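You operate a simulated robot arm through the tools that you are given. There is no shell and no other tool.

Carry out the task below with a simulated robot arm. There is one attempt and no reset: what you move stays moved.

Task
Put the thick pink ring in the grey collar and screw the cover on.
Fine: both thumb screws end tight. The other things stay put.

It is judged by the outcome, as a careful person would: the job done as asked, and still so three seconds after it is handed in. It fails if anything else is knocked over, pushed out of place, dropped, spilled or broken. Lids that push on must go on centred and level and be pressed home; caps that screw on are set level and turned clockwise until they are tight.

Robot
A 7-joint arm with a fingered hand, fixed in place. Base frame: the origin is on the floor under the middle of its stand, x ahead of it, y to its left, z up; the work surface is at about z = 850. Readings come in mm, degrees, newtons and seconds.
With the tool pointing down near the work surface it reaches from about 180 to 640 mm from the base axis. Its first joint turns from -115.0 to 115.0 degrees. Payload 3.1 kg.
The TCP is the grasp point between the finger pads, 22 mm short of the fingertips. In the tool frame z runs along the fingers and y along their closing line. The gripper opens to 112 mm; its body begins 60 mm behind the TCP. The gripper is a hand of 3 fingers: y runs from the thumb to the fingers, the wrist lies at [0, 0, -218] in the tool frame, and closing takes about 1.5 s.
Orientation is told as [roll, pitch, yaw] about the base's x, y, z axes, in that order, counted from this pose: with the fingers straight down and closing along the base's y, the tool's x points along the base's -x, its y along +y and its z along -z.

Tools
- The arm moves only by the tool arm_command. Its argument "moves" is a list of rows, each a list of 3 entries, a list of its own where there are three numbers: the turn, a rotation vector about the tool's x, y, z in degrees, then the shift along the tool's x, y, z in mm, then the gripper command, from -1 (shut) to 1 (fully open), values between in proportion. In form: [[[wx, wy, wz], [dx, dy, dz], gripper], ...]. A call has 1 to 20 rows; each row is the pose to reach, as a shift and turn from the pose commanded when the call began, along the tool's axes at that moment. A row lasts 0.2 s, in which the tool goes at most 50 mm and 8.6 degrees; a call with a longer step from one row to the next is refused whole, and so is a gripper value outside its range. Where a pose cannot be reached the arm comes as near as it can. A force on the tool above 90 N (or 10 N above the force at the start of the call, whichever is more), or a blocked arm, ends the call early, and 0.2 s more pass. The fingers move at their own pace (about 108 mm/s each) and stop on an object; they squeeze with about 33 N. The grip force told is the motor's: it shows also when the fingers shut on nothing. Time passes only in rows, and 0.2 s behind the last, so rows that repeat a pose let the fingers close. The reply holds the time, the measured pose of the TCP, the force on the tool along the base axes, the opening and the grip force, in the units named above and with some noise, with the torque about the TCP (base axes, N m) and any sound that the robot's microphone picked up.
- Cameras (640 x 400 px; columns grow to the right, rows downward): "scene" is fixed at [51.9, -499.5, 1436.2]; the picture's right is [0.84, -0.55, 0.00], its down [-0.21, -0.32, -0.92] and it looks along [0.51, 0.77, -0.38] (base axes); focal length 360 px, centre (320, 200). "wrist" rides on the gripper at [66, 3, -80] in the tool frame; the picture's right is [-0.05, 1.00, 0.00], its down [-0.77, -0.04, -0.64] and it looks along [-0.64, -0.03, 0.77] (tool axes); focal length 275 px, centre (320, 200). There is no depth. A picture from a camera that has moved, and an enlarged one, comes with that camera's place and axes in the base frame and with its lens.
- grab_frame(camera): a new picture of that camera. No time passes.
- raise_lower(by): slides the trunk up (or, below 0, down) by that many mm; the arm rides with it, the base frame stays. It gives what a move gives, with no picture.
- preshape(shape): the hand has 3 fingers and takes this shape, open, in about a second: jaw (thumb against the fingers, like two jaws); tri (thumb and two fingers); tip (a fingertip pinch); poke (one finger out to press); point (the index stretched); flat (the hand flat); cup (the hand cupped); fist (a fist). The gripper value then closes the fingers along that shape, each until it touches; the sizes above hold for jaw. It gives what a move gives, with no picture.
- close_up(camera, box): a new picture of the part [left, top, right, bottom] of that camera's present view, enlarged. No time passes.
- job_done(): hands the job in; it is judged then, once.

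Nothing tells you positions but the pictures and the camera data. Unless the task says otherwise, let go and move clear before handing in.

The tools are called after "Call:" as a command line: name --argument value ..., lists and objects as JSON in quotes. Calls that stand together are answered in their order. arm_command: Moves the arm, as the interface text tells. Its arguments: {"type":"object","properties":{"moves":{"type":"array","items":{"type":"array"}}},"required":["moves"]} The other tools are called the same way: raise_lower (by) moves the trunk up or down; preshape (shape) gives the hand a shape; grab_frame (camera) takes a picture; close_up (camera, box) takes an enlarged picture of a part of a camera's view; job_done () hands the job in.

At the start:

```text
time_s: 0.0
tool_pos: [424.9, 274.4, 1138.8]
tool_rot: [0.0, 0.0, 0.0]
wrist_force: [-0.1, -0.3, 0.5]
moment: [-0.04, -0.04, 0.01]
width: 111.6
gripper_force: 0.1
shape: jaw
trunk travel left (down, up): [-825.0, 165.0]
```

scene: 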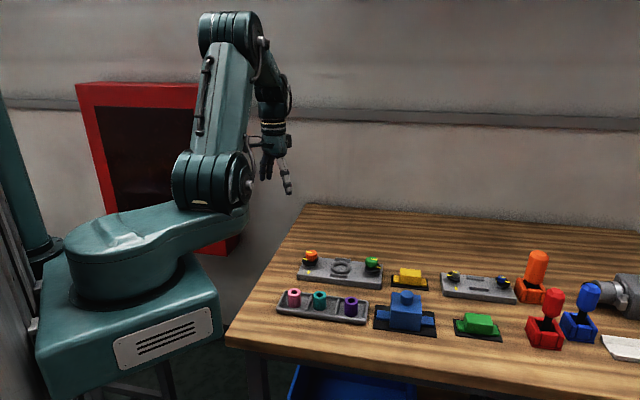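
wrist: 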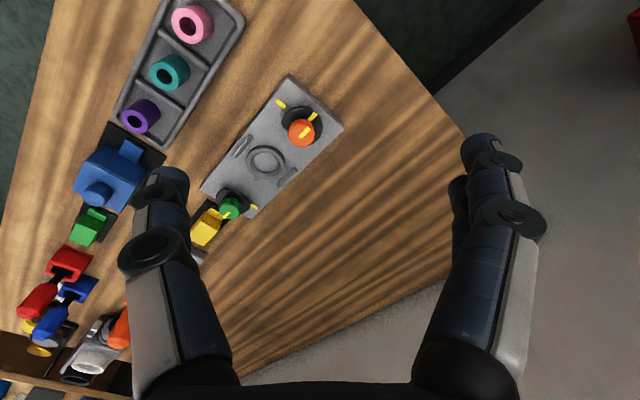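

I see a table with a tray of three rings (pink, teal, purple), a grey plate with a ring-shaped collar and an orange and a green thumb screw, plus several other objects. I'll look closer before moving anything.

Call:
close_up --camera "scene" --box '[260, 230, 420, 330]'

Call:
close_up --camera "scene" --box '[360, 240, 640, 380]'

Call:
close_up --camera "wrist" --box '[100, 0, 360, 240]'

Call:
close_up --camera "wrist" --box '[0, 110, 260, 400]'

```text
4.00 times, centred on (340, 280) of scene
camera zoom: at [51.9, -499.5, 1436.2], right [0.84, -0.55, 0.0], down [-0.21, -0.32, -0.92], along [0.51, 0.77, -0.38], focal length 1439 px, centre (240, -120)
```

zoom: 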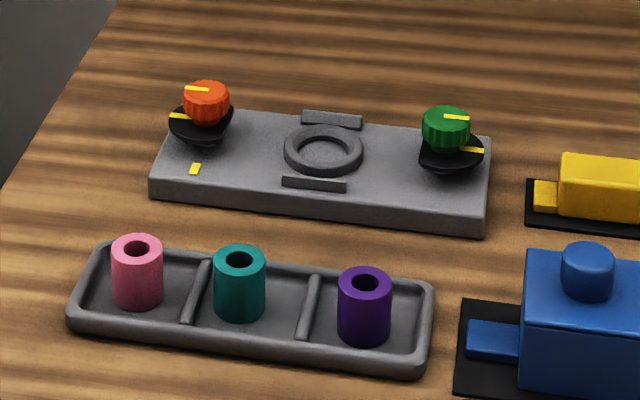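

```text
2.29 times, centred on (500, 310) of scene
camera zoom: at [51.9, -499.5, 1436.2], right [0.84, -0.55, 0.0], down [-0.21, -0.32, -0.92], along [0.51, 0.77, -0.38], focal length 822 px, centre (-91, -51)
```

zoom: 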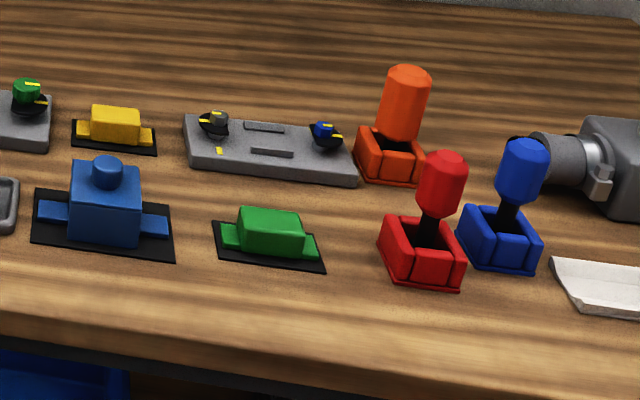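

```text
1.67 times, centred on (230, 120) of wrist
camera zoom: at [358.1, 278.6, 1218.0], right [0.05, 1.0, 0.0], down [0.77, -0.04, 0.64], along [0.64, -0.03, -0.77], focal length 459 px, centre (470, 333)
```

zoom: 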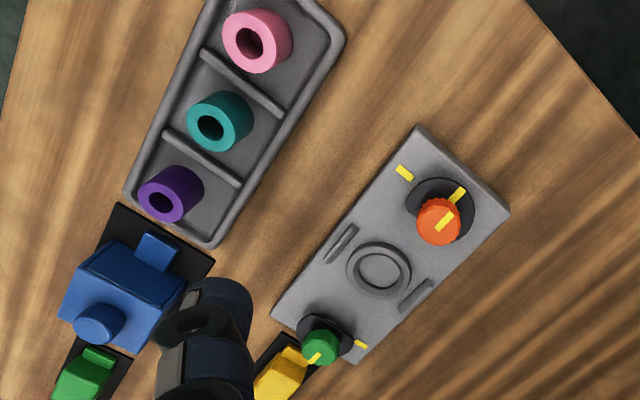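

```text
1.38 times, centred on (130, 255) of wrist
camera zoom: at [358.1, 278.6, 1218.0], right [0.05, 1.0, 0.0], down [0.77, -0.04, 0.64], along [0.64, -0.03, -0.77], focal length 380 px, centre (582, 124)
```

zoom: 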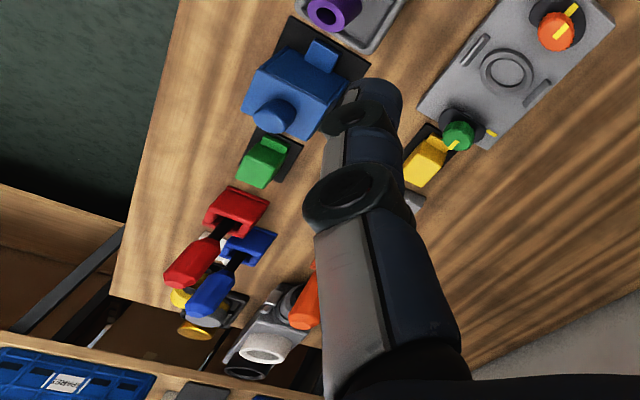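

The blue box with a knob and two side tabs looks like the likely cover, and the station with the raised ring is the collar. I take the pink ring to be near (397, 135) and the collar near (574, 183). I'll move the wrist camera in for a better look.

Call:
arm_command --moves '[[[0, 0, 0], [-11, -18, 28], 1], [[0, 0, 0], [-22, -36, 56], 1], [[0, 0, 0], [-33, -54, 84], 1], [[0, 0, 0], [-44, -73, 112], 1], [[0, 0, 0], [-55, -91, 135], 1], [[0, 0, 0], [-55, -91, 135], 1]]'

Call:
grab_frame --camera "wrist"

```text
time_s: 1.4
tool_pos: [479.1, 183.2, 1003.9]
tool_rot: [-0.2, -0.1, 0.0]
wrist_force: [-0.6, -0.5, -0.4]
moment: [0.01, -0.02, 0.01]
width: 112.0
gripper_force: 0.1
shape: jaw
trunk travel left (down, up): [-825.0, 165.0]
```

```text
taken
camera wrist: at [412.7, 187.9, 1082.5], right [0.05, 1.0, 0.0], down [0.77, -0.04, 0.64], along [0.64, -0.03, -0.77], focal length 275 px, centre (320, 200)
```

wrist: 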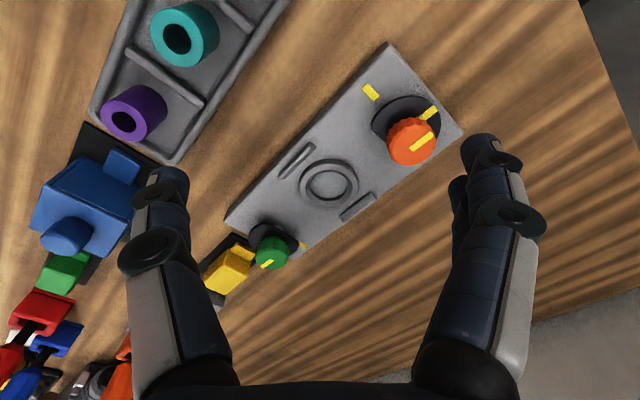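

Call:
close_up --camera "wrist" --box '[200, 30, 480, 290]'

Call:
close_up --camera "wrist" --box '[350, 70, 460, 180]'

Call:
close_up --camera "wrist" --box '[0, 100, 200, 280]'

Call:
close_up --camera "scene" --box '[295, 245, 345, 285]'

Call:
close_up --camera "scene" --box '[355, 245, 405, 285]'

Call:
close_up --camera "scene" --box '[370, 280, 440, 340]'

```text
1.54 times, centred on (340, 160) of wrist
camera zoom: at [412.7, 187.9, 1082.5], right [0.05, 1.0, 0.0], down [0.77, -0.04, 0.64], along [0.64, -0.03, -0.77], focal length 424 px, centre (289, 262)
```

zoom: 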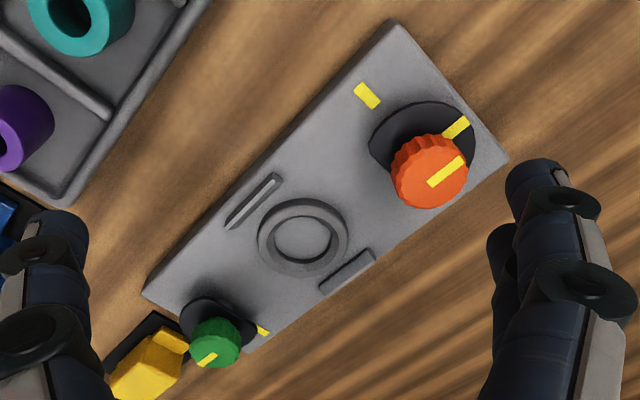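

```text
3.64 times, centred on (405, 125) of wrist
camera zoom: at [412.7, 187.9, 1082.5], right [0.05, 1.0, 0.0], down [0.77, -0.04, 0.64], along [0.64, -0.03, -0.77], focal length 1001 px, centre (11, 473)
```

zoom: 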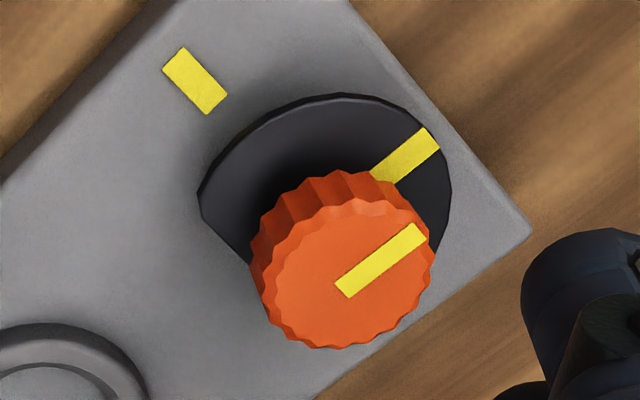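

```text
2.22 times, centred on (100, 190) of wrist
camera zoom: at [412.7, 187.9, 1082.5], right [0.05, 1.0, 0.0], down [0.77, -0.04, 0.64], along [0.64, -0.03, -0.77], focal length 612 px, centre (809, 222)
```

zoom: 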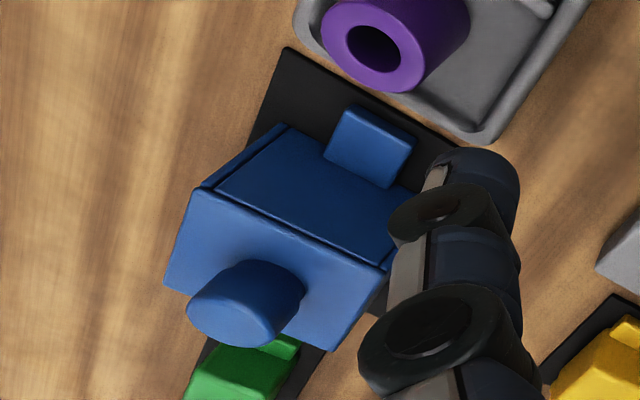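

```text
10.00 times, centred on (320, 265) of scene
camera zoom: at [51.9, -499.5, 1436.2], right [0.84, -0.55, 0.0], down [-0.21, -0.32, -0.92], along [0.51, 0.77, -0.38], focal length 3597 px, centre (320, -450)
```

zoom: 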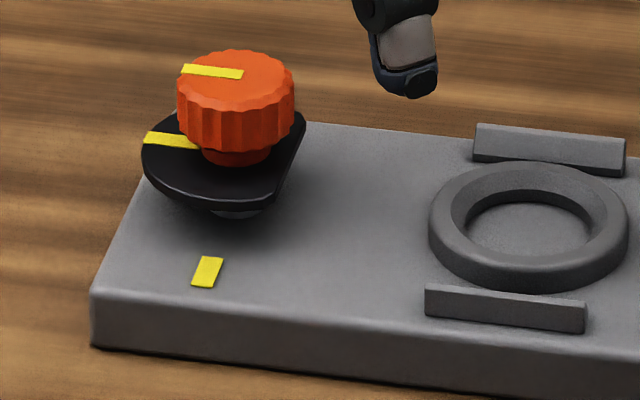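

```text
10.00 times, centred on (380, 265) of scene
camera zoom: at [51.9, -499.5, 1436.2], right [0.84, -0.55, 0.0], down [-0.21, -0.32, -0.92], along [0.51, 0.77, -0.38], focal length 3597 px, centre (-280, -450)
```

zoom: 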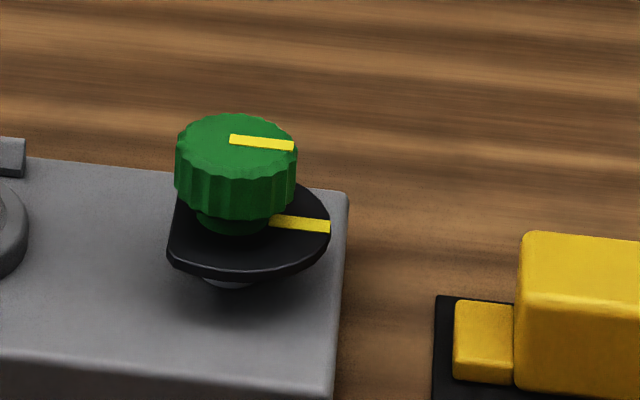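

```text
6.67 times, centred on (405, 310) of scene
camera zoom: at [51.9, -499.5, 1436.2], right [0.84, -0.55, 0.0], down [-0.21, -0.32, -0.92], along [0.51, 0.77, -0.38], focal length 2398 px, centre (-247, -533)
```

zoom: 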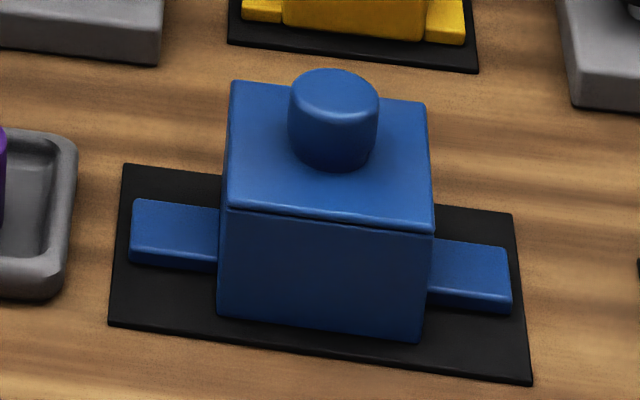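

The black D-shaped clips under the knobs have their flats facing the collar, so the cover can drop straight in. The plate marks suggest about 270° clockwise to tighten. The blue cover matches the spacing between the guides. Next I'll look at the pink ring from just above it.

Call:
arm_command --moves '[[[0, 0, 7.5], [14, -8, 2], 1], [[0, 0, 15], [28, -16, 4], 1], [[0, 0, 22.5], [42, -24, 7], 1], [[0, 0, 30], [56, -32, 9], 1], [[0, 0, 37.5], [70, -40, 11], 1], [[0, 0, 45], [82, -48, 14], 1], [[0, 0, 45], [82, -48, 14], 1]]'

Call:
grab_frame --camera "wrist"

Call:
grab_frame --camera "scene"

```text
time_s: 3.0
tool_pos: [397.3, 135.6, 988.7]
tool_rot: [0.1, 0.0, -45.1]
wrist_force: [0.4, 0.3, -0.8]
moment: [-0.01, -0.02, 0.04]
width: 112.0
gripper_force: 0.1
shape: jaw
trunk travel left (down, up): [-825.0, 165.0]
```

```text
taken
camera wrist: at [352.4, 185.5, 1068.6], right [0.74, 0.67, 0.0], down [0.52, -0.57, 0.64], along [0.43, -0.47, -0.77], focal length 275 px, centre (320, 200)
```

wrist: 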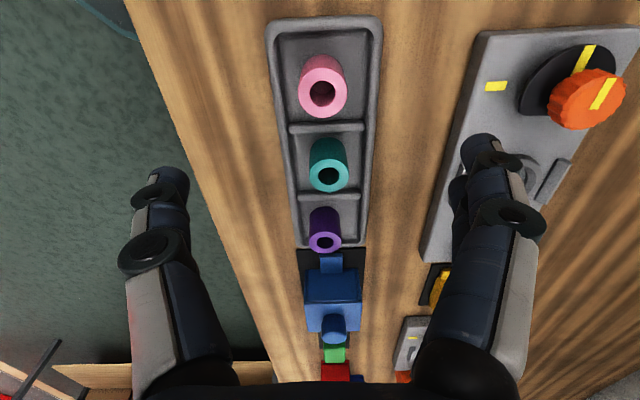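

```text
taken
```

scene: 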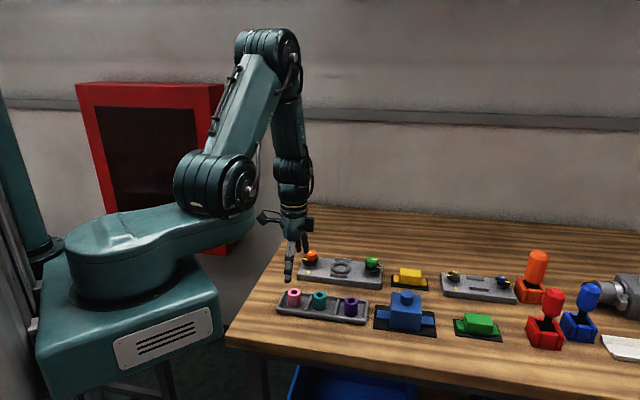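

The tray axis runs nearly vertical in this view, with the pink ring at the top. I'll enlarge it to measure the ring.

Call:
close_up --camera "wrist" --box '[256, 10, 396, 130]'

Call:
close_up --camera "scene" --box '[270, 275, 330, 325]'

Call:
close_up --camera "wrist" --box '[430, 20, 640, 260]'

```text
3.33 times, centred on (326, 70) of wrist
camera zoom: at [352.4, 185.5, 1068.6], right [0.74, 0.67, 0.0], down [0.52, -0.57, 0.64], along [0.43, -0.47, -0.77], focal length 918 px, centre (300, 633)
```

zoom: 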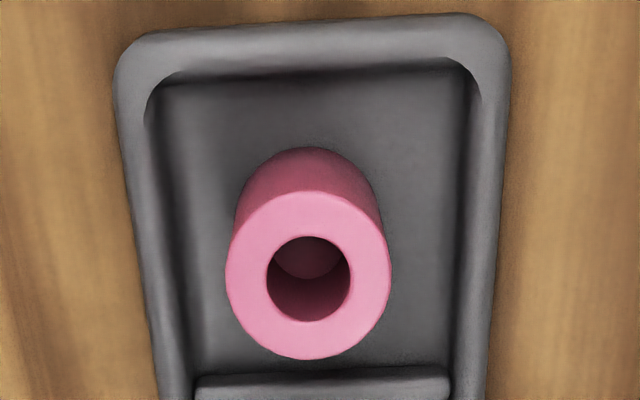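

```text
8.00 times, centred on (300, 300) of scene
camera zoom: at [51.9, -499.5, 1436.2], right [0.84, -0.55, 0.0], down [-0.21, -0.32, -0.92], along [0.51, 0.77, -0.38], focal length 2877 px, centre (480, -600)
```

zoom: 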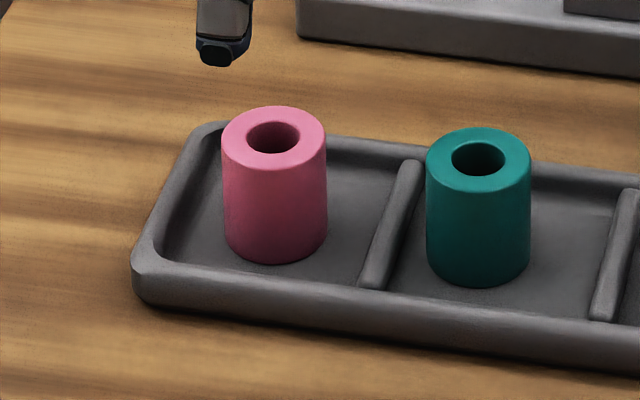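

```text
1.67 times, centred on (535, 140) of wrist
camera zoom: at [352.4, 185.5, 1068.6], right [0.74, 0.67, 0.0], down [0.52, -0.57, 0.64], along [0.43, -0.47, -0.77], focal length 459 px, centre (-38, 300)
```

zoom: 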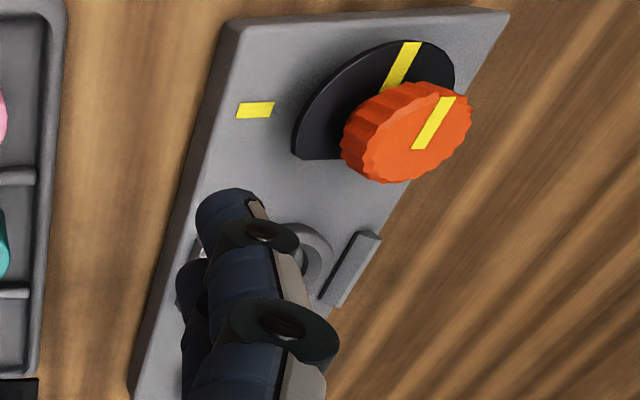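

The ring is about 32 mm across with its top near z = 888. Its centre is about 6 mm towards the camera from the tool axis. I'll correct for that, narrow the fingers and descend partway.

Call:
arm_command --moves '[[[0, 0, 0], [2, 0.5, 10], 0.14], [[0, 0, 0], [4, 1, 25], 0.14], [[0, 0, 0], [6, 1.5, 40], 0.14], [[0, 0, 0], [6, 1.5, 53], 0.14], [[0, 0, 0], [6, 1.5, 53], 0.14], [[0, 0, 0], [6, 1.5, 53], 0.14]]'

Call:
grab_frame --camera "wrist"

Call:
close_up --camera "scene" --box '[260, 240, 340, 320]'

```text
time_s: 4.4
tool_pos: [394.2, 140.0, 936.3]
tool_rot: [0.0, 0.0, -45.1]
wrist_force: [0.4, -0.6, 0.0]
moment: [0.01, 0.01, 0.03]
width: 64.4
gripper_force: 0.0
shape: jaw
trunk travel left (down, up): [-825.0, 165.0]
```

```text
taken
camera wrist: at [349.7, 190.9, 1015.7], right [0.74, 0.67, 0.0], down [0.52, -0.57, 0.64], along [0.43, -0.47, -0.77], focal length 275 px, centre (320, 200)
```

wrist: 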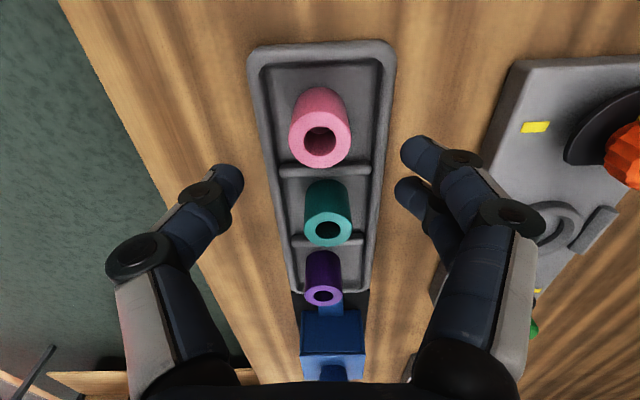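

```text
5.00 times, centred on (300, 280) of scene
camera zoom: at [51.9, -499.5, 1436.2], right [0.84, -0.55, 0.0], down [-0.21, -0.32, -0.92], along [0.51, 0.77, -0.38], focal length 1798 px, centre (420, -200)
```

zoom: 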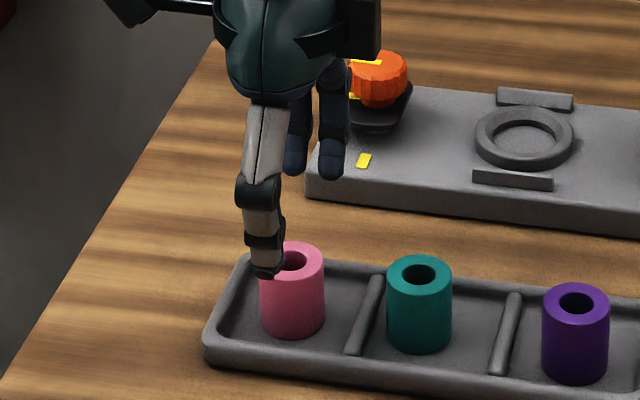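

The ring now lies right on the tool axis. I'll descend so the fingertips stop just above the tray rim, then close on the ring.

Call:
arm_command --moves '[[[0, 0, 0], [0, 0, 12], 0.14], [[0, 0, 0], [0, 0, 24], 0.14], [[0, 0, 0], [0, 0, 36], 0.14], [[0, 0, 0], [0, 0, 44], 0.14], [[0, 0, 0], [0, 0, 48], 0.14], [[0, 0, 0], [0, 0, 48], 0.14]]'

Call:
grab_frame --camera "wrist"

Call:
close_up --camera "scene" --box '[265, 260, 335, 330]'

```text
time_s: 5.8
tool_pos: [395.5, 141.0, 888.7]
tool_rot: [0.0, 0.0, -45.0]
wrist_force: [0.1, 0.2, 0.5]
moment: [0.03, -0.07, -0.03]
width: 64.2
gripper_force: 0.1
shape: jaw
trunk travel left (down, up): [-825.0, 165.0]
```

```text
taken
camera wrist: at [350.0, 190.8, 967.9], right [0.74, 0.67, 0.0], down [0.52, -0.57, 0.64], along [0.43, -0.47, -0.77], focal length 275 px, centre (320, 200)
```

wrist: 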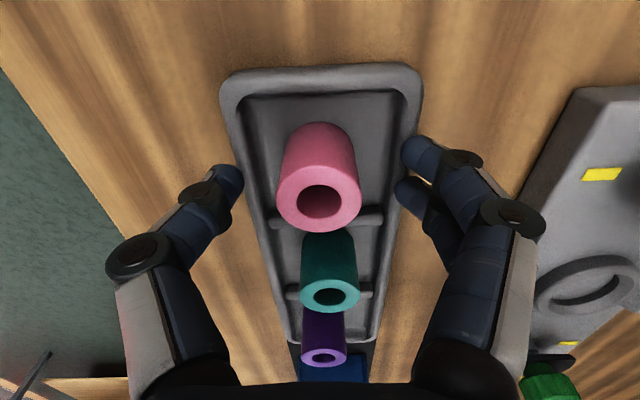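

```text
5.71 times, centred on (300, 295) of scene
camera zoom: at [51.9, -499.5, 1436.2], right [0.84, -0.55, 0.0], down [-0.21, -0.32, -0.92], along [0.51, 0.77, -0.38], focal length 2055 px, centre (434, -343)
```

zoom: 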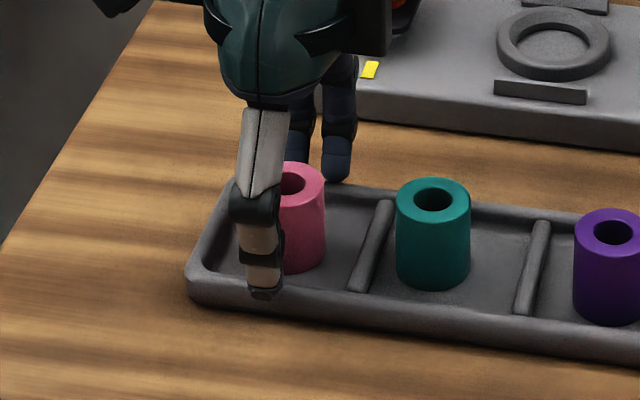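

The ring sits squarely between the thumb and fingers with its top level with the TCP. I'll close on it.

Call:
arm_command --moves '[[[0, 0, 0], [0, 0, 0], -0.3], [[0, 0, 0], [0, 0, 0], -0.6], [[0, 0, 0], [0, 0, 0], -1], [[0, 0, 0], [0, 0, 0], -1], [[0, 0, 0], [0, 0, 0], -1], [[0, 0, 0], [0, 0, 0], -1]]'

Call:
grab_frame --camera "wrist"

```text
time_s: 7.2
tool_pos: [395.1, 140.3, 889.1]
tool_rot: [0.0, 0.0, -44.9]
wrist_force: [0.0, -1.1, -0.4]
moment: [-0.03, 0.04, 0.02]
width: 22.2
gripper_force: 32.6
shape: jaw
trunk travel left (down, up): [-825.0, 165.0]
```

```text
taken
camera wrist: at [350.0, 190.7, 967.9], right [0.74, 0.67, 0.0], down [0.52, -0.57, 0.64], along [0.43, -0.47, -0.77], focal length 275 px, centre (320, 200)
```

wrist: 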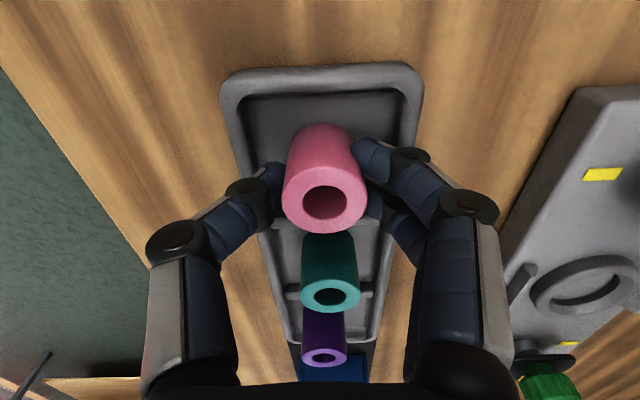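

The fingers hold the ring (grip 32.6 N). I'll lift it straight up and check it.

Call:
arm_command --moves '[[[0, 0, 0], [0, 0, -8], -1], [[0, 0, 0], [0, 0, -20], -1], [[0, 0, 0], [0, 0, -40], -1], [[0, 0, 0], [0, 0, -65], -1], [[0, 0, 0], [0, 0, -90], -1], [[0, 0, 0], [0, 0, -110], -1], [[0, 0, 0], [0, 0, -110], -1]]'

Call:
close_up --camera "wrist" --box '[220, 100, 420, 260]'

Call:
close_up --camera "scene" --box '[250, 200, 350, 330]'

```text
time_s: 8.8
tool_pos: [395.1, 139.9, 999.6]
tool_rot: [0.0, 0.0, -45.0]
wrist_force: [0.5, 0.0, -0.7]
moment: [0.01, -0.01, -0.02]
width: 22.4
gripper_force: 32.8
shape: jaw
trunk travel left (down, up): [-825.0, 165.0]
```

```text
2.50 times, centred on (320, 180) of wrist
camera zoom: at [350.0, 190.7, 1077.9], right [0.74, 0.67, 0.0], down [0.52, -0.57, 0.64], along [0.43, -0.47, -0.77], focal length 688 px, centre (320, 250)
```

zoom: 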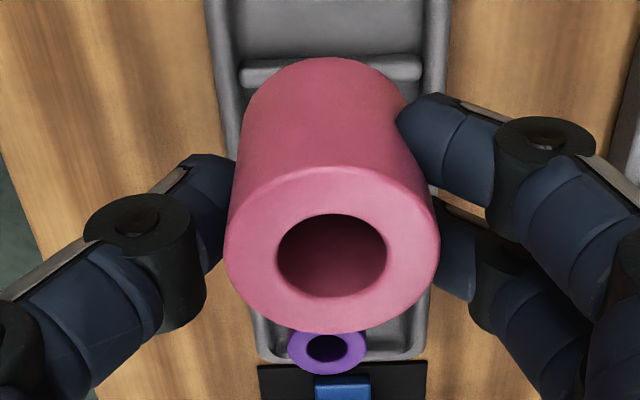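

```text
3.08 times, centred on (300, 265) of scene
camera zoom: at [51.9, -499.5, 1436.2], right [0.84, -0.55, 0.0], down [-0.21, -0.32, -0.92], along [0.51, 0.77, -0.38], focal length 1107 px, centre (382, 0)
```

zoom: 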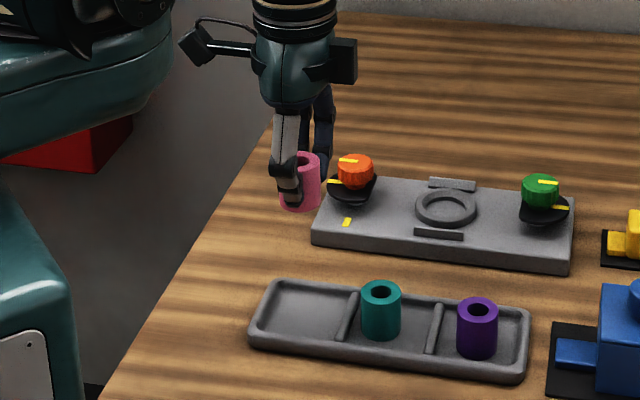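

The ring is held upright, offset about 2 mm towards the finger side. Next I'll carry it high above the collar and look down at the station, past the ring.

Call:
arm_command --moves '[[[0, 0, 0], [-12, 22, -8], -1], [[0, 0, 0], [-29, 52, -16], -1], [[0, 0, 0], [-46, 84, -25], -1], [[0, 0, 0], [-63, 116, -25], -1], [[0, 0, 0], [-78, 142, -25], -1], [[0, 0, 0], [-87, 157.7, -25], -1], [[0, 0, 0], [-87, 157.7, -25], -1], [[0, 0, 0], [-87, 157.7, -25], -1]]'

Call:
grab_frame --camera "wrist"

Call:
close_up --camera "wrist" --box '[240, 10, 400, 130]'

```text
time_s: 10.6
tool_pos: [567.6, 191.5, 1023.3]
tool_rot: [0.0, 0.0, -45.0]
wrist_force: [0.2, 0.6, -0.9]
moment: [0.01, -0.01, -0.03]
width: 22.3
gripper_force: 33.2
shape: jaw
trunk travel left (down, up): [-825.0, 165.0]
```

```text
taken
camera wrist: at [522.5, 240.9, 1103.3], right [0.74, 0.67, 0.0], down [0.52, -0.57, 0.64], along [0.43, -0.47, -0.77], focal length 275 px, centre (320, 200)
```

wrist: 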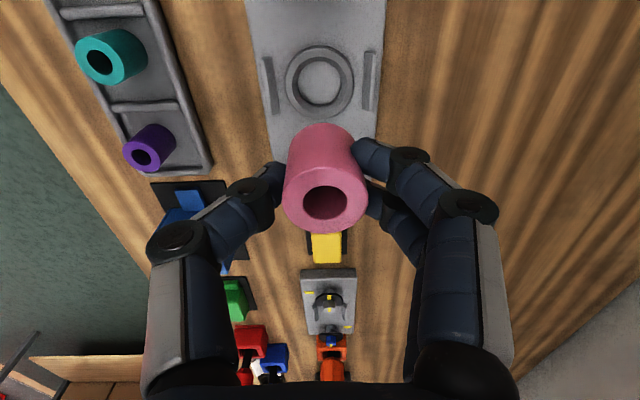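

```text
3.33 times, centred on (320, 70) of wrist
camera zoom: at [522.5, 240.9, 1103.3], right [0.74, 0.67, 0.0], down [0.52, -0.57, 0.64], along [0.43, -0.47, -0.77], focal length 918 px, centre (320, 633)
```

zoom: 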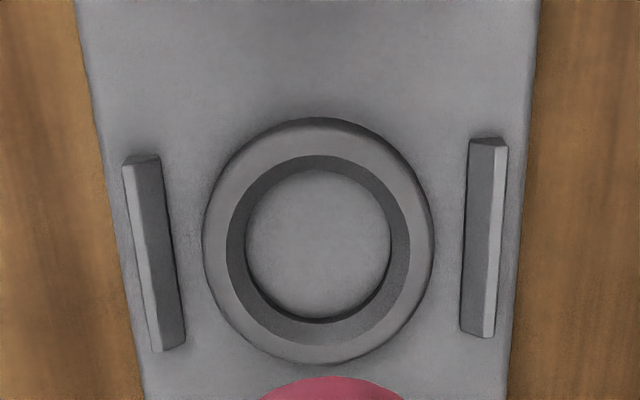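

The collar centre is about 4 mm ahead of the tool axis and the ring is slightly offset in the grip. I'll correct both and descend until the ring hovers just above the collar.

Call:
arm_command --moves '[[[0, 0, 0], [-2, -1, 20], -1], [[0, 0, 0], [-5.1, -2.3, 45], -1], [[0, 0, 0], [-5.1, -2.3, 70], -1], [[0, 0, 0], [-5.1, -2.3, 90], -1], [[0, 0, 0], [-5.1, -2.3, 104], -1], [[0, 0, 0], [-5.1, -2.3, 104], -1], [[0, 0, 0], [-5.1, -2.3, 104], -1]]'

Call:
grab_frame --camera "wrist"

Call:
close_up --camera "scene" --box '[300, 230, 380, 290]'

```text
time_s: 12.2
tool_pos: [568.5, 185.7, 919.9]
tool_rot: [0.1, 0.0, -45.0]
wrist_force: [-0.1, 0.4, 0.8]
moment: [-0.04, 0.03, 0.01]
width: 22.1
gripper_force: 33.3
shape: jaw
trunk travel left (down, up): [-825.0, 165.0]
```

```text
taken
camera wrist: at [524.3, 235.5, 998.7], right [0.74, 0.67, 0.0], down [0.52, -0.57, 0.64], along [0.43, -0.47, -0.77], focal length 275 px, centre (320, 200)
```

wrist: 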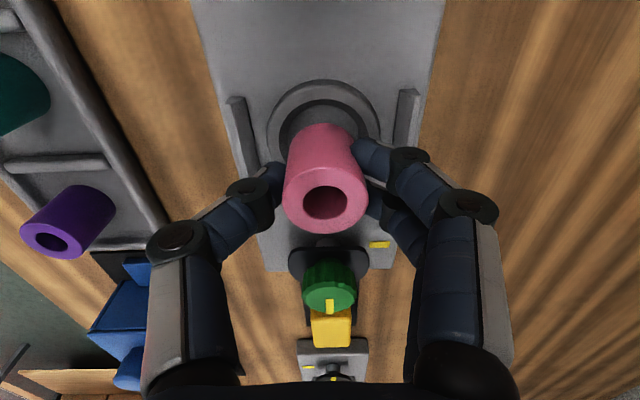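

```text
6.67 times, centred on (340, 260) of scene
camera zoom: at [51.9, -499.5, 1436.2], right [0.84, -0.55, 0.0], down [-0.21, -0.32, -0.92], along [0.51, 0.77, -0.38], focal length 2398 px, centre (187, -200)
```

zoom: 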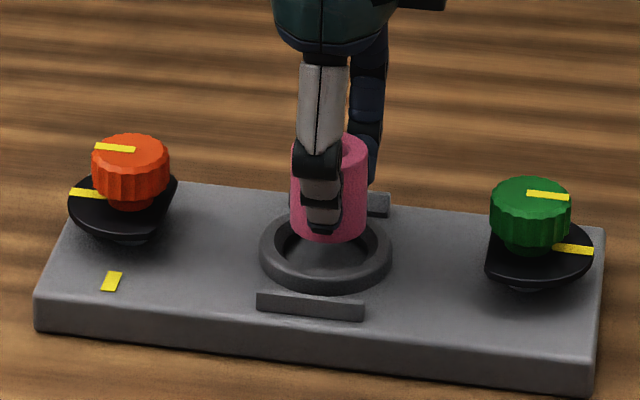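

The ring is centred over the collar. I'll lower it into the bore in small steps and watch the force.

Call:
arm_command --moves '[[[0, 0, 0], [0, 0, 5], -1], [[0, 0, 0], [0, 0, 10], -1], [[0, 0, 0], [0, 0, 14], -1], [[0, 0, 0], [0, 0, 17], -1], [[0, 0, 0], [0, 0, 17], -1]]'

Call:
close_up --camera "scene" --box '[300, 230, 380, 290]'

Call:
grab_frame --camera "wrist"

```text
time_s: 13.4
tool_pos: [569.4, 185.7, 902.2]
tool_rot: [0.0, 0.1, -45.0]
wrist_force: [-1.1, 0.4, -1.1]
moment: [-0.02, 0.02, 0.0]
width: 22.5
gripper_force: 32.3
shape: jaw
trunk travel left (down, up): [-825.0, 165.0]
```

```text
6.67 times, centred on (340, 260) of scene
camera zoom: at [51.9, -499.5, 1436.2], right [0.84, -0.55, 0.0], down [-0.21, -0.32, -0.92], along [0.51, 0.77, -0.38], focal length 2398 px, centre (187, -200)
```

zoom: 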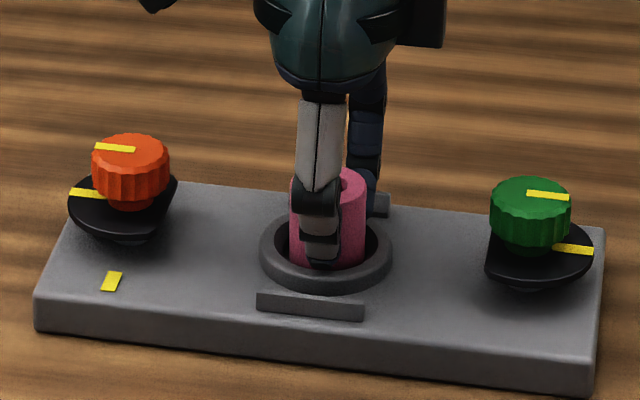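

```text
taken
camera wrist: at [524.4, 235.9, 981.9], right [0.74, 0.67, 0.0], down [0.52, -0.57, 0.64], along [0.43, -0.47, -0.77], focal length 275 px, centre (320, 200)
```

wrist: 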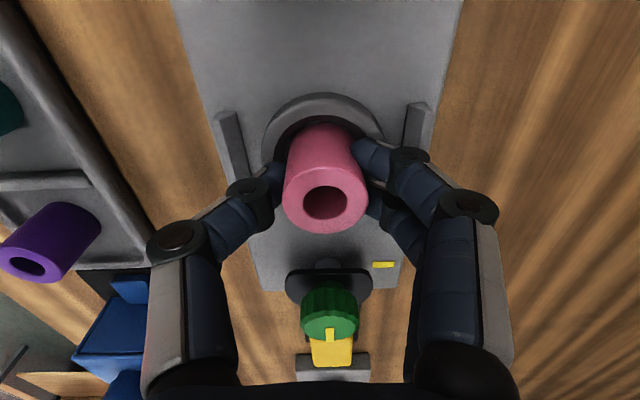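

The ring is inside the bore and not touching yet. I'll lower it a few more millimetres until it seats.

Call:
arm_command --moves '[[[0, 0, 0], [0, 0, 1], -1], [[0, 0, 0], [0, 0, 2], -1], [[0, 0, 0], [0, 0, 2], -1]]'

```text
time_s: 14.2
tool_pos: [568.9, 185.2, 900.9]
tool_rot: [0.2, -0.1, -45.0]
wrist_force: [1.7, 0.1, 8.4]
moment: [0.08, -0.07, 0.01]
width: 22.2
gripper_force: 32.8
shape: jaw
trunk travel left (down, up): [-825.0, 165.0]
```

There's about 8 N of upward force, so the ring has touched bottom. I'll check the picture before letting go.

Call:
close_up --camera "scene" --box '[320, 245, 360, 275]'

Call:
close_up --camera "wrist" --box '[220, 80, 420, 250]'

```text
13.33 times, centred on (340, 260) of scene
camera zoom: at [51.9, -499.5, 1436.2], right [0.84, -0.55, 0.0], down [-0.21, -0.32, -0.92], along [0.51, 0.77, -0.38], focal length 4796 px, centre (53, -600)
```

zoom: 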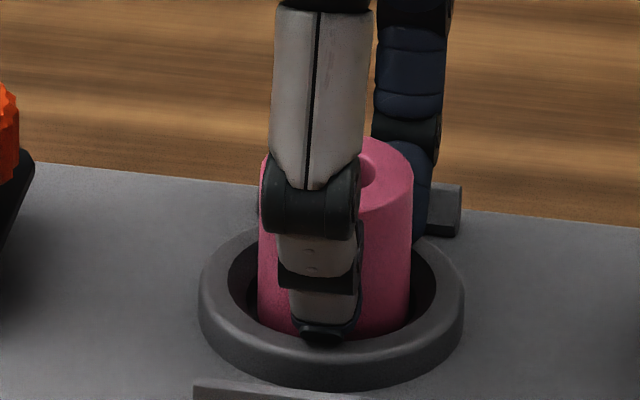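

```text
2.35 times, centred on (320, 165) of wrist
camera zoom: at [524.0, 235.6, 980.8], right [0.74, 0.67, 0.0], down [0.52, -0.57, 0.64], along [0.43, -0.47, -0.77], focal length 648 px, centre (320, 282)
```

zoom: 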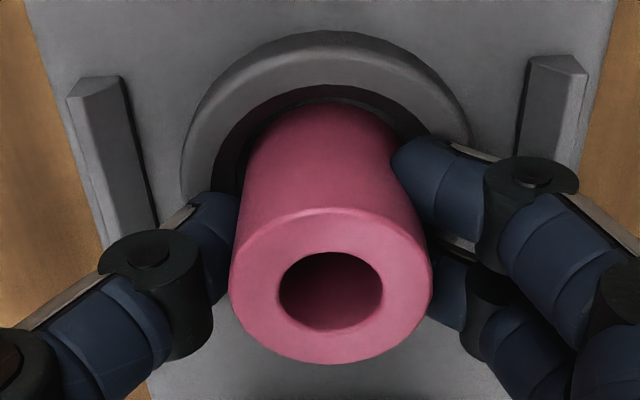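

The ring sits in the bore. I'll open slightly to free it, raise a little so the tips clear the collar, then open wider and withdraw.

Call:
arm_command --moves '[[[0, 0, 0], [0, 0, -0.5], -0.5], [[0, 0, 0], [0, 0, -0.5], -0.42], [[0, 0, 0], [0, 0, -1.5], -0.38], [[0, 0, 0], [0, 0, -3], -0.3], [[0, 0, 0], [0, 0, -5], -0.2], [[0, 0, 0], [0, 0, -6], -0.1], [[0, 0, 0], [0, 0, -6], 0.05], [[0, 0, 0], [0, 0, -6], 0.05]]'

Call:
close_up --camera "scene" --box '[310, 240, 370, 285]'

Call:
close_up --camera "wrist" --box '[220, 80, 420, 250]'

```text
time_s: 16.0
tool_pos: [569.6, 185.2, 906.5]
tool_rot: [0.0, 0.0, -45.0]
wrist_force: [0.1, 0.2, 0.0]
moment: [-0.03, 0.01, 0.0]
width: 58.3
gripper_force: 0.0
shape: jaw
trunk travel left (down, up): [-825.0, 165.0]
```

```text
8.89 times, centred on (340, 262) of scene
camera zoom: at [51.9, -499.5, 1436.2], right [0.84, -0.55, 0.0], down [-0.21, -0.32, -0.92], along [0.51, 0.77, -0.38], focal length 3197 px, centre (142, -356)
```

zoom: 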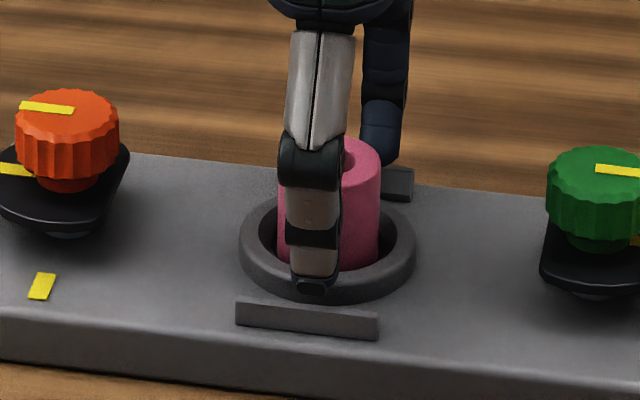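

```text
2.35 times, centred on (320, 165) of wrist
camera zoom: at [524.1, 235.4, 986.0], right [0.74, 0.67, 0.0], down [0.52, -0.57, 0.64], along [0.43, -0.47, -0.77], focal length 648 px, centre (320, 282)
```

zoom: 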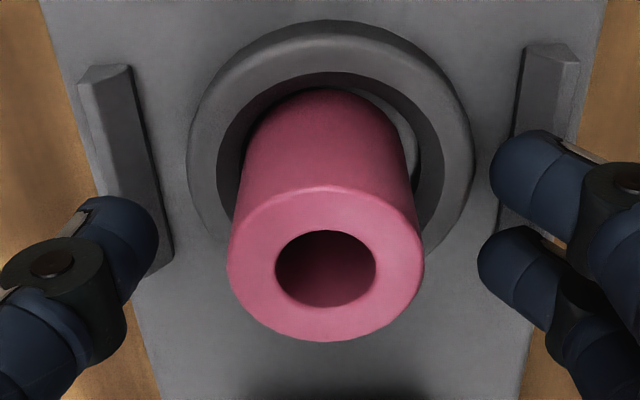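

The ring stands free in the collar. I'll rise clear and look at it properly.

Call:
arm_command --moves '[[[0, 0, 0], [0, 0, -12], 0.1], [[0, 0, 0], [0, 0, -30], 0.14], [[0, 0, 0], [0, 0, -60], 0.14], [[0, 0, 0], [0, 0, -95], 0.14], [[0, 0, 0], [0, 0, -115], 0.14], [[0, 0, 0], [0, 0, -115], 0.14], [[0, 0, 0], [0, 0, -115], 0.14]]'

Call:
grab_frame --camera "wrist"

Call:
close_up --camera "wrist" --box '[240, 10, 400, 150]'

Call:
close_up --camera "scene" --box '[310, 240, 370, 285]'

```text
time_s: 17.6
tool_pos: [570.3, 185.8, 1021.9]
tool_rot: [0.0, 0.0, -44.9]
wrist_force: [0.0, -0.3, 0.2]
moment: [0.02, 0.0, 0.04]
width: 63.4
gripper_force: 0.1
shape: jaw
trunk travel left (down, up): [-825.0, 165.0]
```

```text
taken
camera wrist: at [524.9, 235.1, 1101.4], right [0.74, 0.67, 0.0], down [0.52, -0.57, 0.64], along [0.43, -0.47, -0.77], focal length 275 px, centre (320, 200)
```

wrist: 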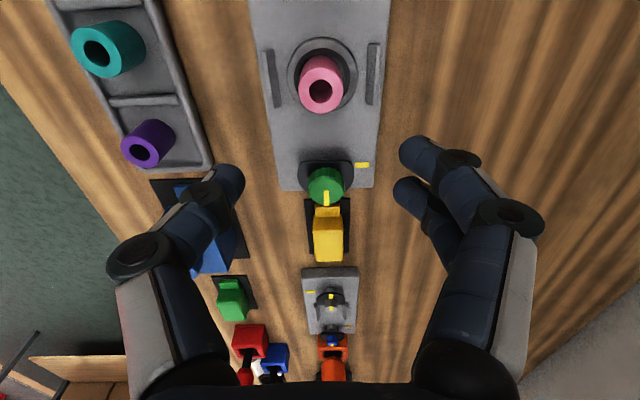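

```text
2.86 times, centred on (320, 80) of wrist
camera zoom: at [524.9, 235.1, 1101.4], right [0.74, 0.67, 0.0], down [0.52, -0.57, 0.64], along [0.43, -0.47, -0.77], focal length 786 px, centre (320, 543)
```

zoom: 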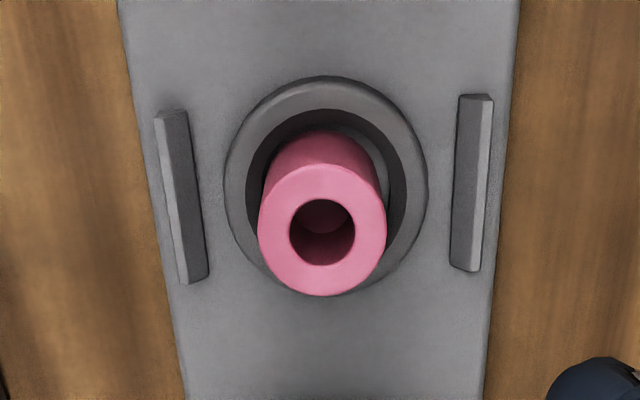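

```text
8.89 times, centred on (340, 262) of scene
camera zoom: at [51.9, -499.5, 1436.2], right [0.84, -0.55, 0.0], down [-0.21, -0.32, -0.92], along [0.51, 0.77, -0.38], focal length 3197 px, centre (142, -356)
```

zoom: 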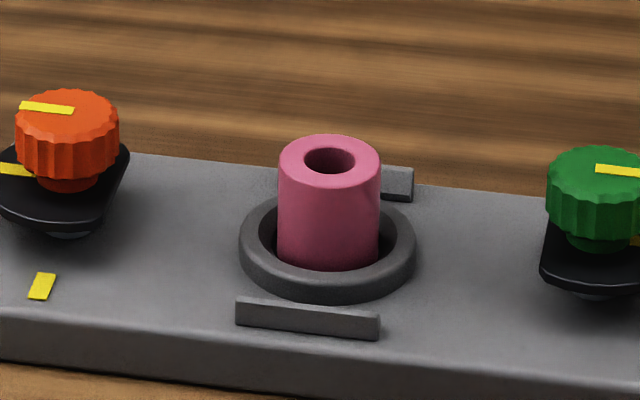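

The ring is seated and upright in the collar. Now I'll move over to the blue cover and look at it from above.

Call:
arm_command --moves '[[[0, 0, 0], [-15, -12, -12], 0.2], [[0, 0, 0], [-40, -33, -24], 0.2], [[0, 0, 0], [-66, -55, -28], 0.2], [[0, 0, 0], [-92, -77, -28], 0.2], [[0, 0, 0], [-118, -99, -28], 0.2], [[0, 0, 0], [-144, -121, -28], 0.2], [[0, 0, 0], [-165, -139, -28], 0.2], [[0, 0, 0], [-177.5, -149.2, -28], 0.2], [[0, 0, 0], [-177.5, -149.2, -28], 0.2], [[0, 0, 0], [-177.5, -149.2, -28], 0.2]]'

Call:
grab_frame --camera "wrist"

Call:
grab_frame --camera "scene"

```text
time_s: 19.8
tool_pos: [588.9, -46.5, 1048.7]
tool_rot: [0.0, 0.0, -45.0]
wrist_force: [-0.6, -0.7, -0.3]
moment: [0.03, 0.01, 0.01]
width: 66.8
gripper_force: 0.1
shape: jaw
trunk travel left (down, up): [-825.0, 165.0]
```

```text
taken
camera wrist: at [545.0, 4.3, 1128.8], right [0.74, 0.67, 0.0], down [0.52, -0.57, 0.64], along [0.43, -0.47, -0.77], focal length 275 px, centre (320, 200)
```

wrist: 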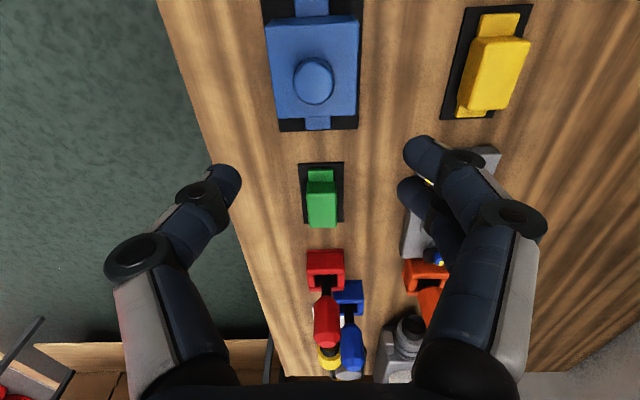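

```text
taken
```

scene: 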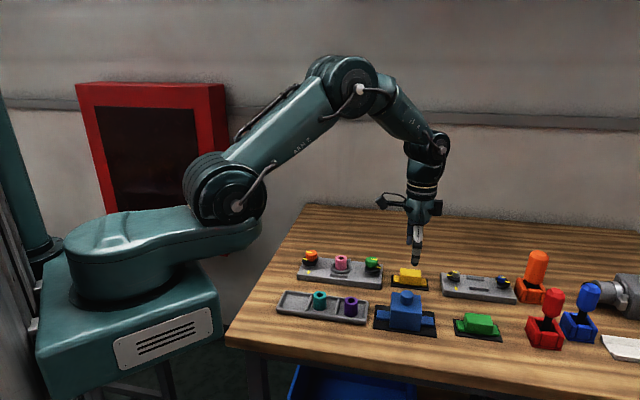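

The blue knob is almost directly under the tool. I'll enlarge it to get its exact offset and heading.

Call:
close_up --camera "wrist" --box '[230, 0, 400, 140]'

Call:
close_up --camera "scene" --box '[365, 280, 445, 345]'

```text
2.86 times, centred on (315, 70) of wrist
camera zoom: at [545.0, 4.3, 1128.8], right [0.74, 0.67, 0.0], down [0.52, -0.57, 0.64], along [0.43, -0.47, -0.77], focal length 786 px, centre (334, 571)
```

zoom: 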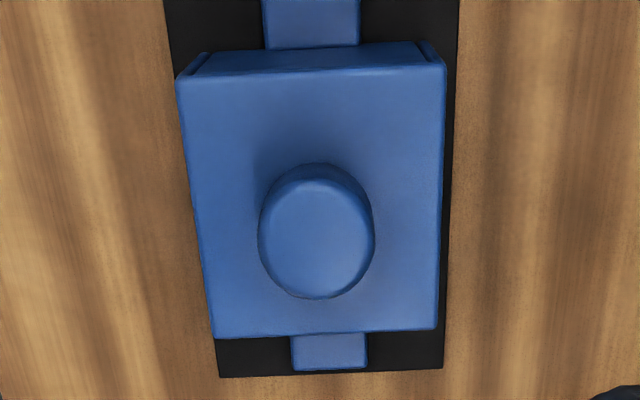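

```text
6.15 times, centred on (405, 312) of scene
camera zoom: at [51.9, -499.5, 1436.2], right [0.84, -0.55, 0.0], down [-0.21, -0.32, -0.92], along [0.51, 0.77, -0.38], focal length 2213 px, centre (-203, -492)
```

zoom: 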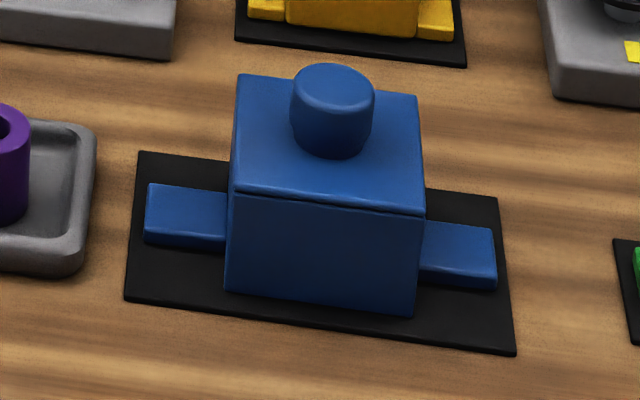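

The cover heading matches the station to within about half a degree. The knob is about 3 mm towards the camera and 4.5 mm to the thumb side, so I'll correct and descend partway.

Call:
arm_command --moves '[[[0, 0, 0], [1, -2, 20], 0.2], [[0, 0, 0], [2.8, -4.5, 45], 0.2], [[0, 0, 0], [2.8, -4.5, 70], 0.2], [[0, 0, 0], [2.8, -4.5, 90], 0.2], [[0, 0, 0], [2.8, -4.5, 100], 0.2], [[0, 0, 0], [2.8, -4.5, 100], 0.2], [[0, 0, 0], [2.8, -4.5, 100], 0.2]]'

Call:
grab_frame --camera "wrist"

Call:
close_up --camera "scene" --box '[360, 260, 450, 345]'

```text
time_s: 21.4
tool_pos: [584.5, -47.2, 950.0]
tool_rot: [0.1, -0.1, -45.1]
wrist_force: [1.6, -0.5, 0.0]
moment: [0.01, 0.01, 0.0]
width: 66.8
gripper_force: 0.0
shape: jaw
trunk travel left (down, up): [-825.0, 165.0]
```

```text
taken
camera wrist: at [539.5, 3.7, 1029.0], right [0.74, 0.67, 0.0], down [0.52, -0.57, 0.64], along [0.43, -0.47, -0.77], focal length 275 px, centre (320, 200)
```

wrist: 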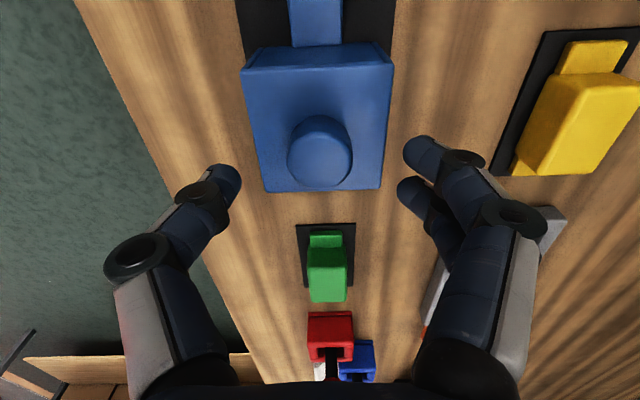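

```text
4.71 times, centred on (405, 302) of scene
camera zoom: at [51.9, -499.5, 1436.2], right [0.84, -0.55, 0.0], down [-0.21, -0.32, -0.92], along [0.51, 0.77, -0.38], focal length 1692 px, centre (-80, -282)
```

zoom: 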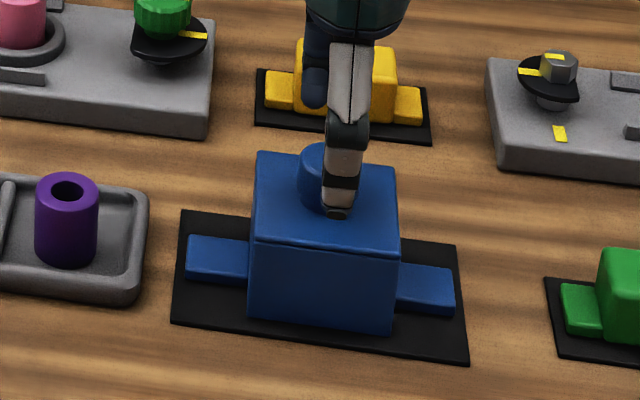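

Call:
close_up --camera "wrist" --box '[230, 30, 410, 200]'

```text
2.35 times, centred on (320, 115) of wrist
camera zoom: at [539.5, 3.7, 1029.0], right [0.74, 0.67, 0.0], down [0.52, -0.57, 0.64], along [0.43, -0.47, -0.77], focal length 648 px, centre (320, 400)
```

zoom: 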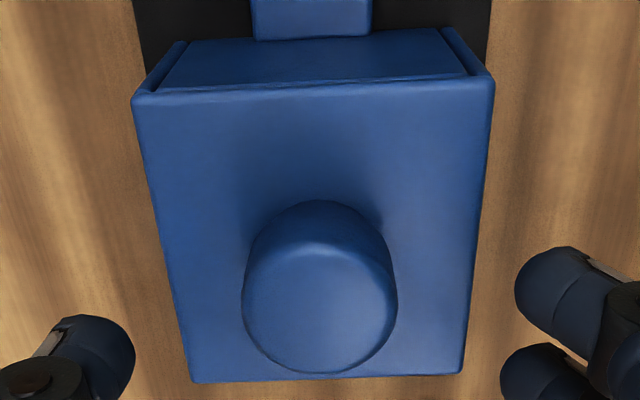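

Comparing the two views puts the body top near z = 904 and the knob top near 925. I'll lower to just above the body top and check before gripping.

Call:
arm_command --moves '[[[0, 0, 0], [0.8, 0, 6], 0.2], [[0, 0, 0], [1.5, 0, 12], 0.2], [[0, 0, 0], [1.5, 0, 18], 0.2], [[0, 0, 0], [1.5, 0, 18], 0.2], [[0, 0, 0], [1.5, 0, 18], 0.2]]'

Call:
close_up --camera "scene" --box '[375, 270, 435, 335]'

Call:
grab_frame --camera "wrist"

```text
time_s: 22.6
tool_pos: [583.2, -44.9, 930.7]
tool_rot: [-0.1, 0.0, -45.0]
wrist_force: [-0.5, -1.2, 0.1]
moment: [0.01, -0.03, -0.01]
width: 66.9
gripper_force: 0.1
shape: jaw
trunk travel left (down, up): [-825.0, 165.0]
```

```text
6.15 times, centred on (405, 302) of scene
camera zoom: at [51.9, -499.5, 1436.2], right [0.84, -0.55, 0.0], down [-0.21, -0.32, -0.92], along [0.51, 0.77, -0.38], focal length 2213 px, centre (-203, -431)
```

zoom: 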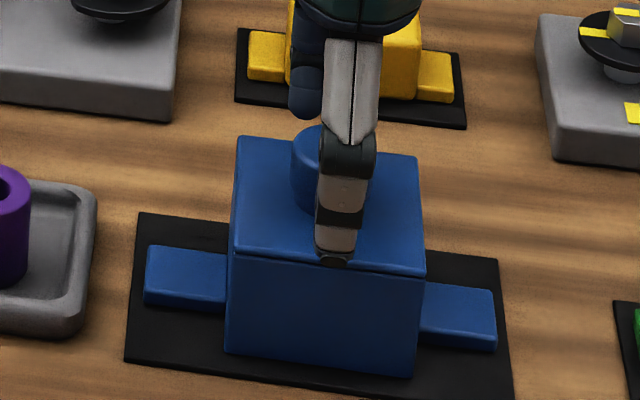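

```text
taken
camera wrist: at [538.6, 4.3, 1011.0], right [0.74, 0.67, 0.0], down [0.52, -0.57, 0.64], along [0.43, -0.47, -0.77], focal length 275 px, centre (320, 200)
```

wrist: 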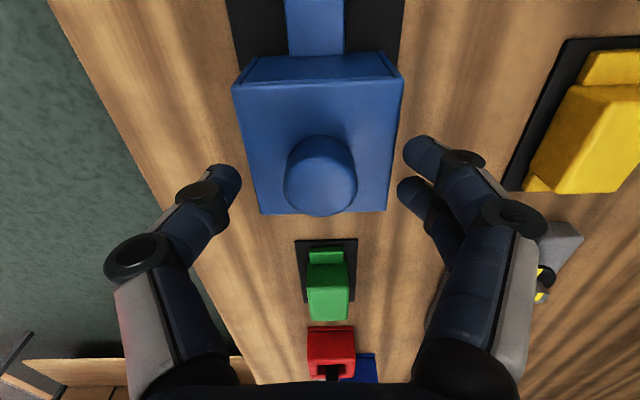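

Call:
close_up --camera "wrist" --box '[240, 110, 400, 240]'

```text
3.08 times, centred on (320, 175) of wrist
camera zoom: at [538.6, 4.3, 1011.0], right [0.74, 0.67, 0.0], down [0.52, -0.57, 0.64], along [0.43, -0.47, -0.77], focal length 847 px, centre (320, 277)
```

zoom: 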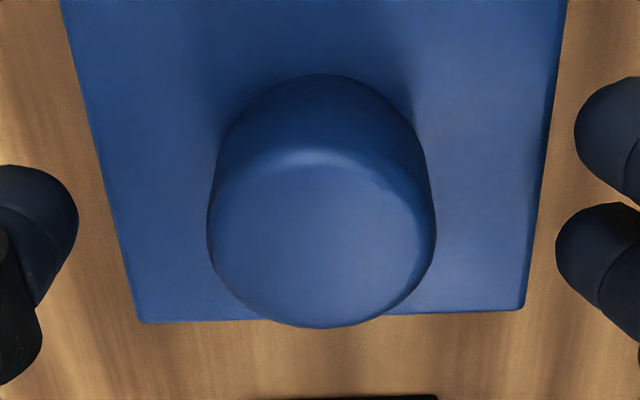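

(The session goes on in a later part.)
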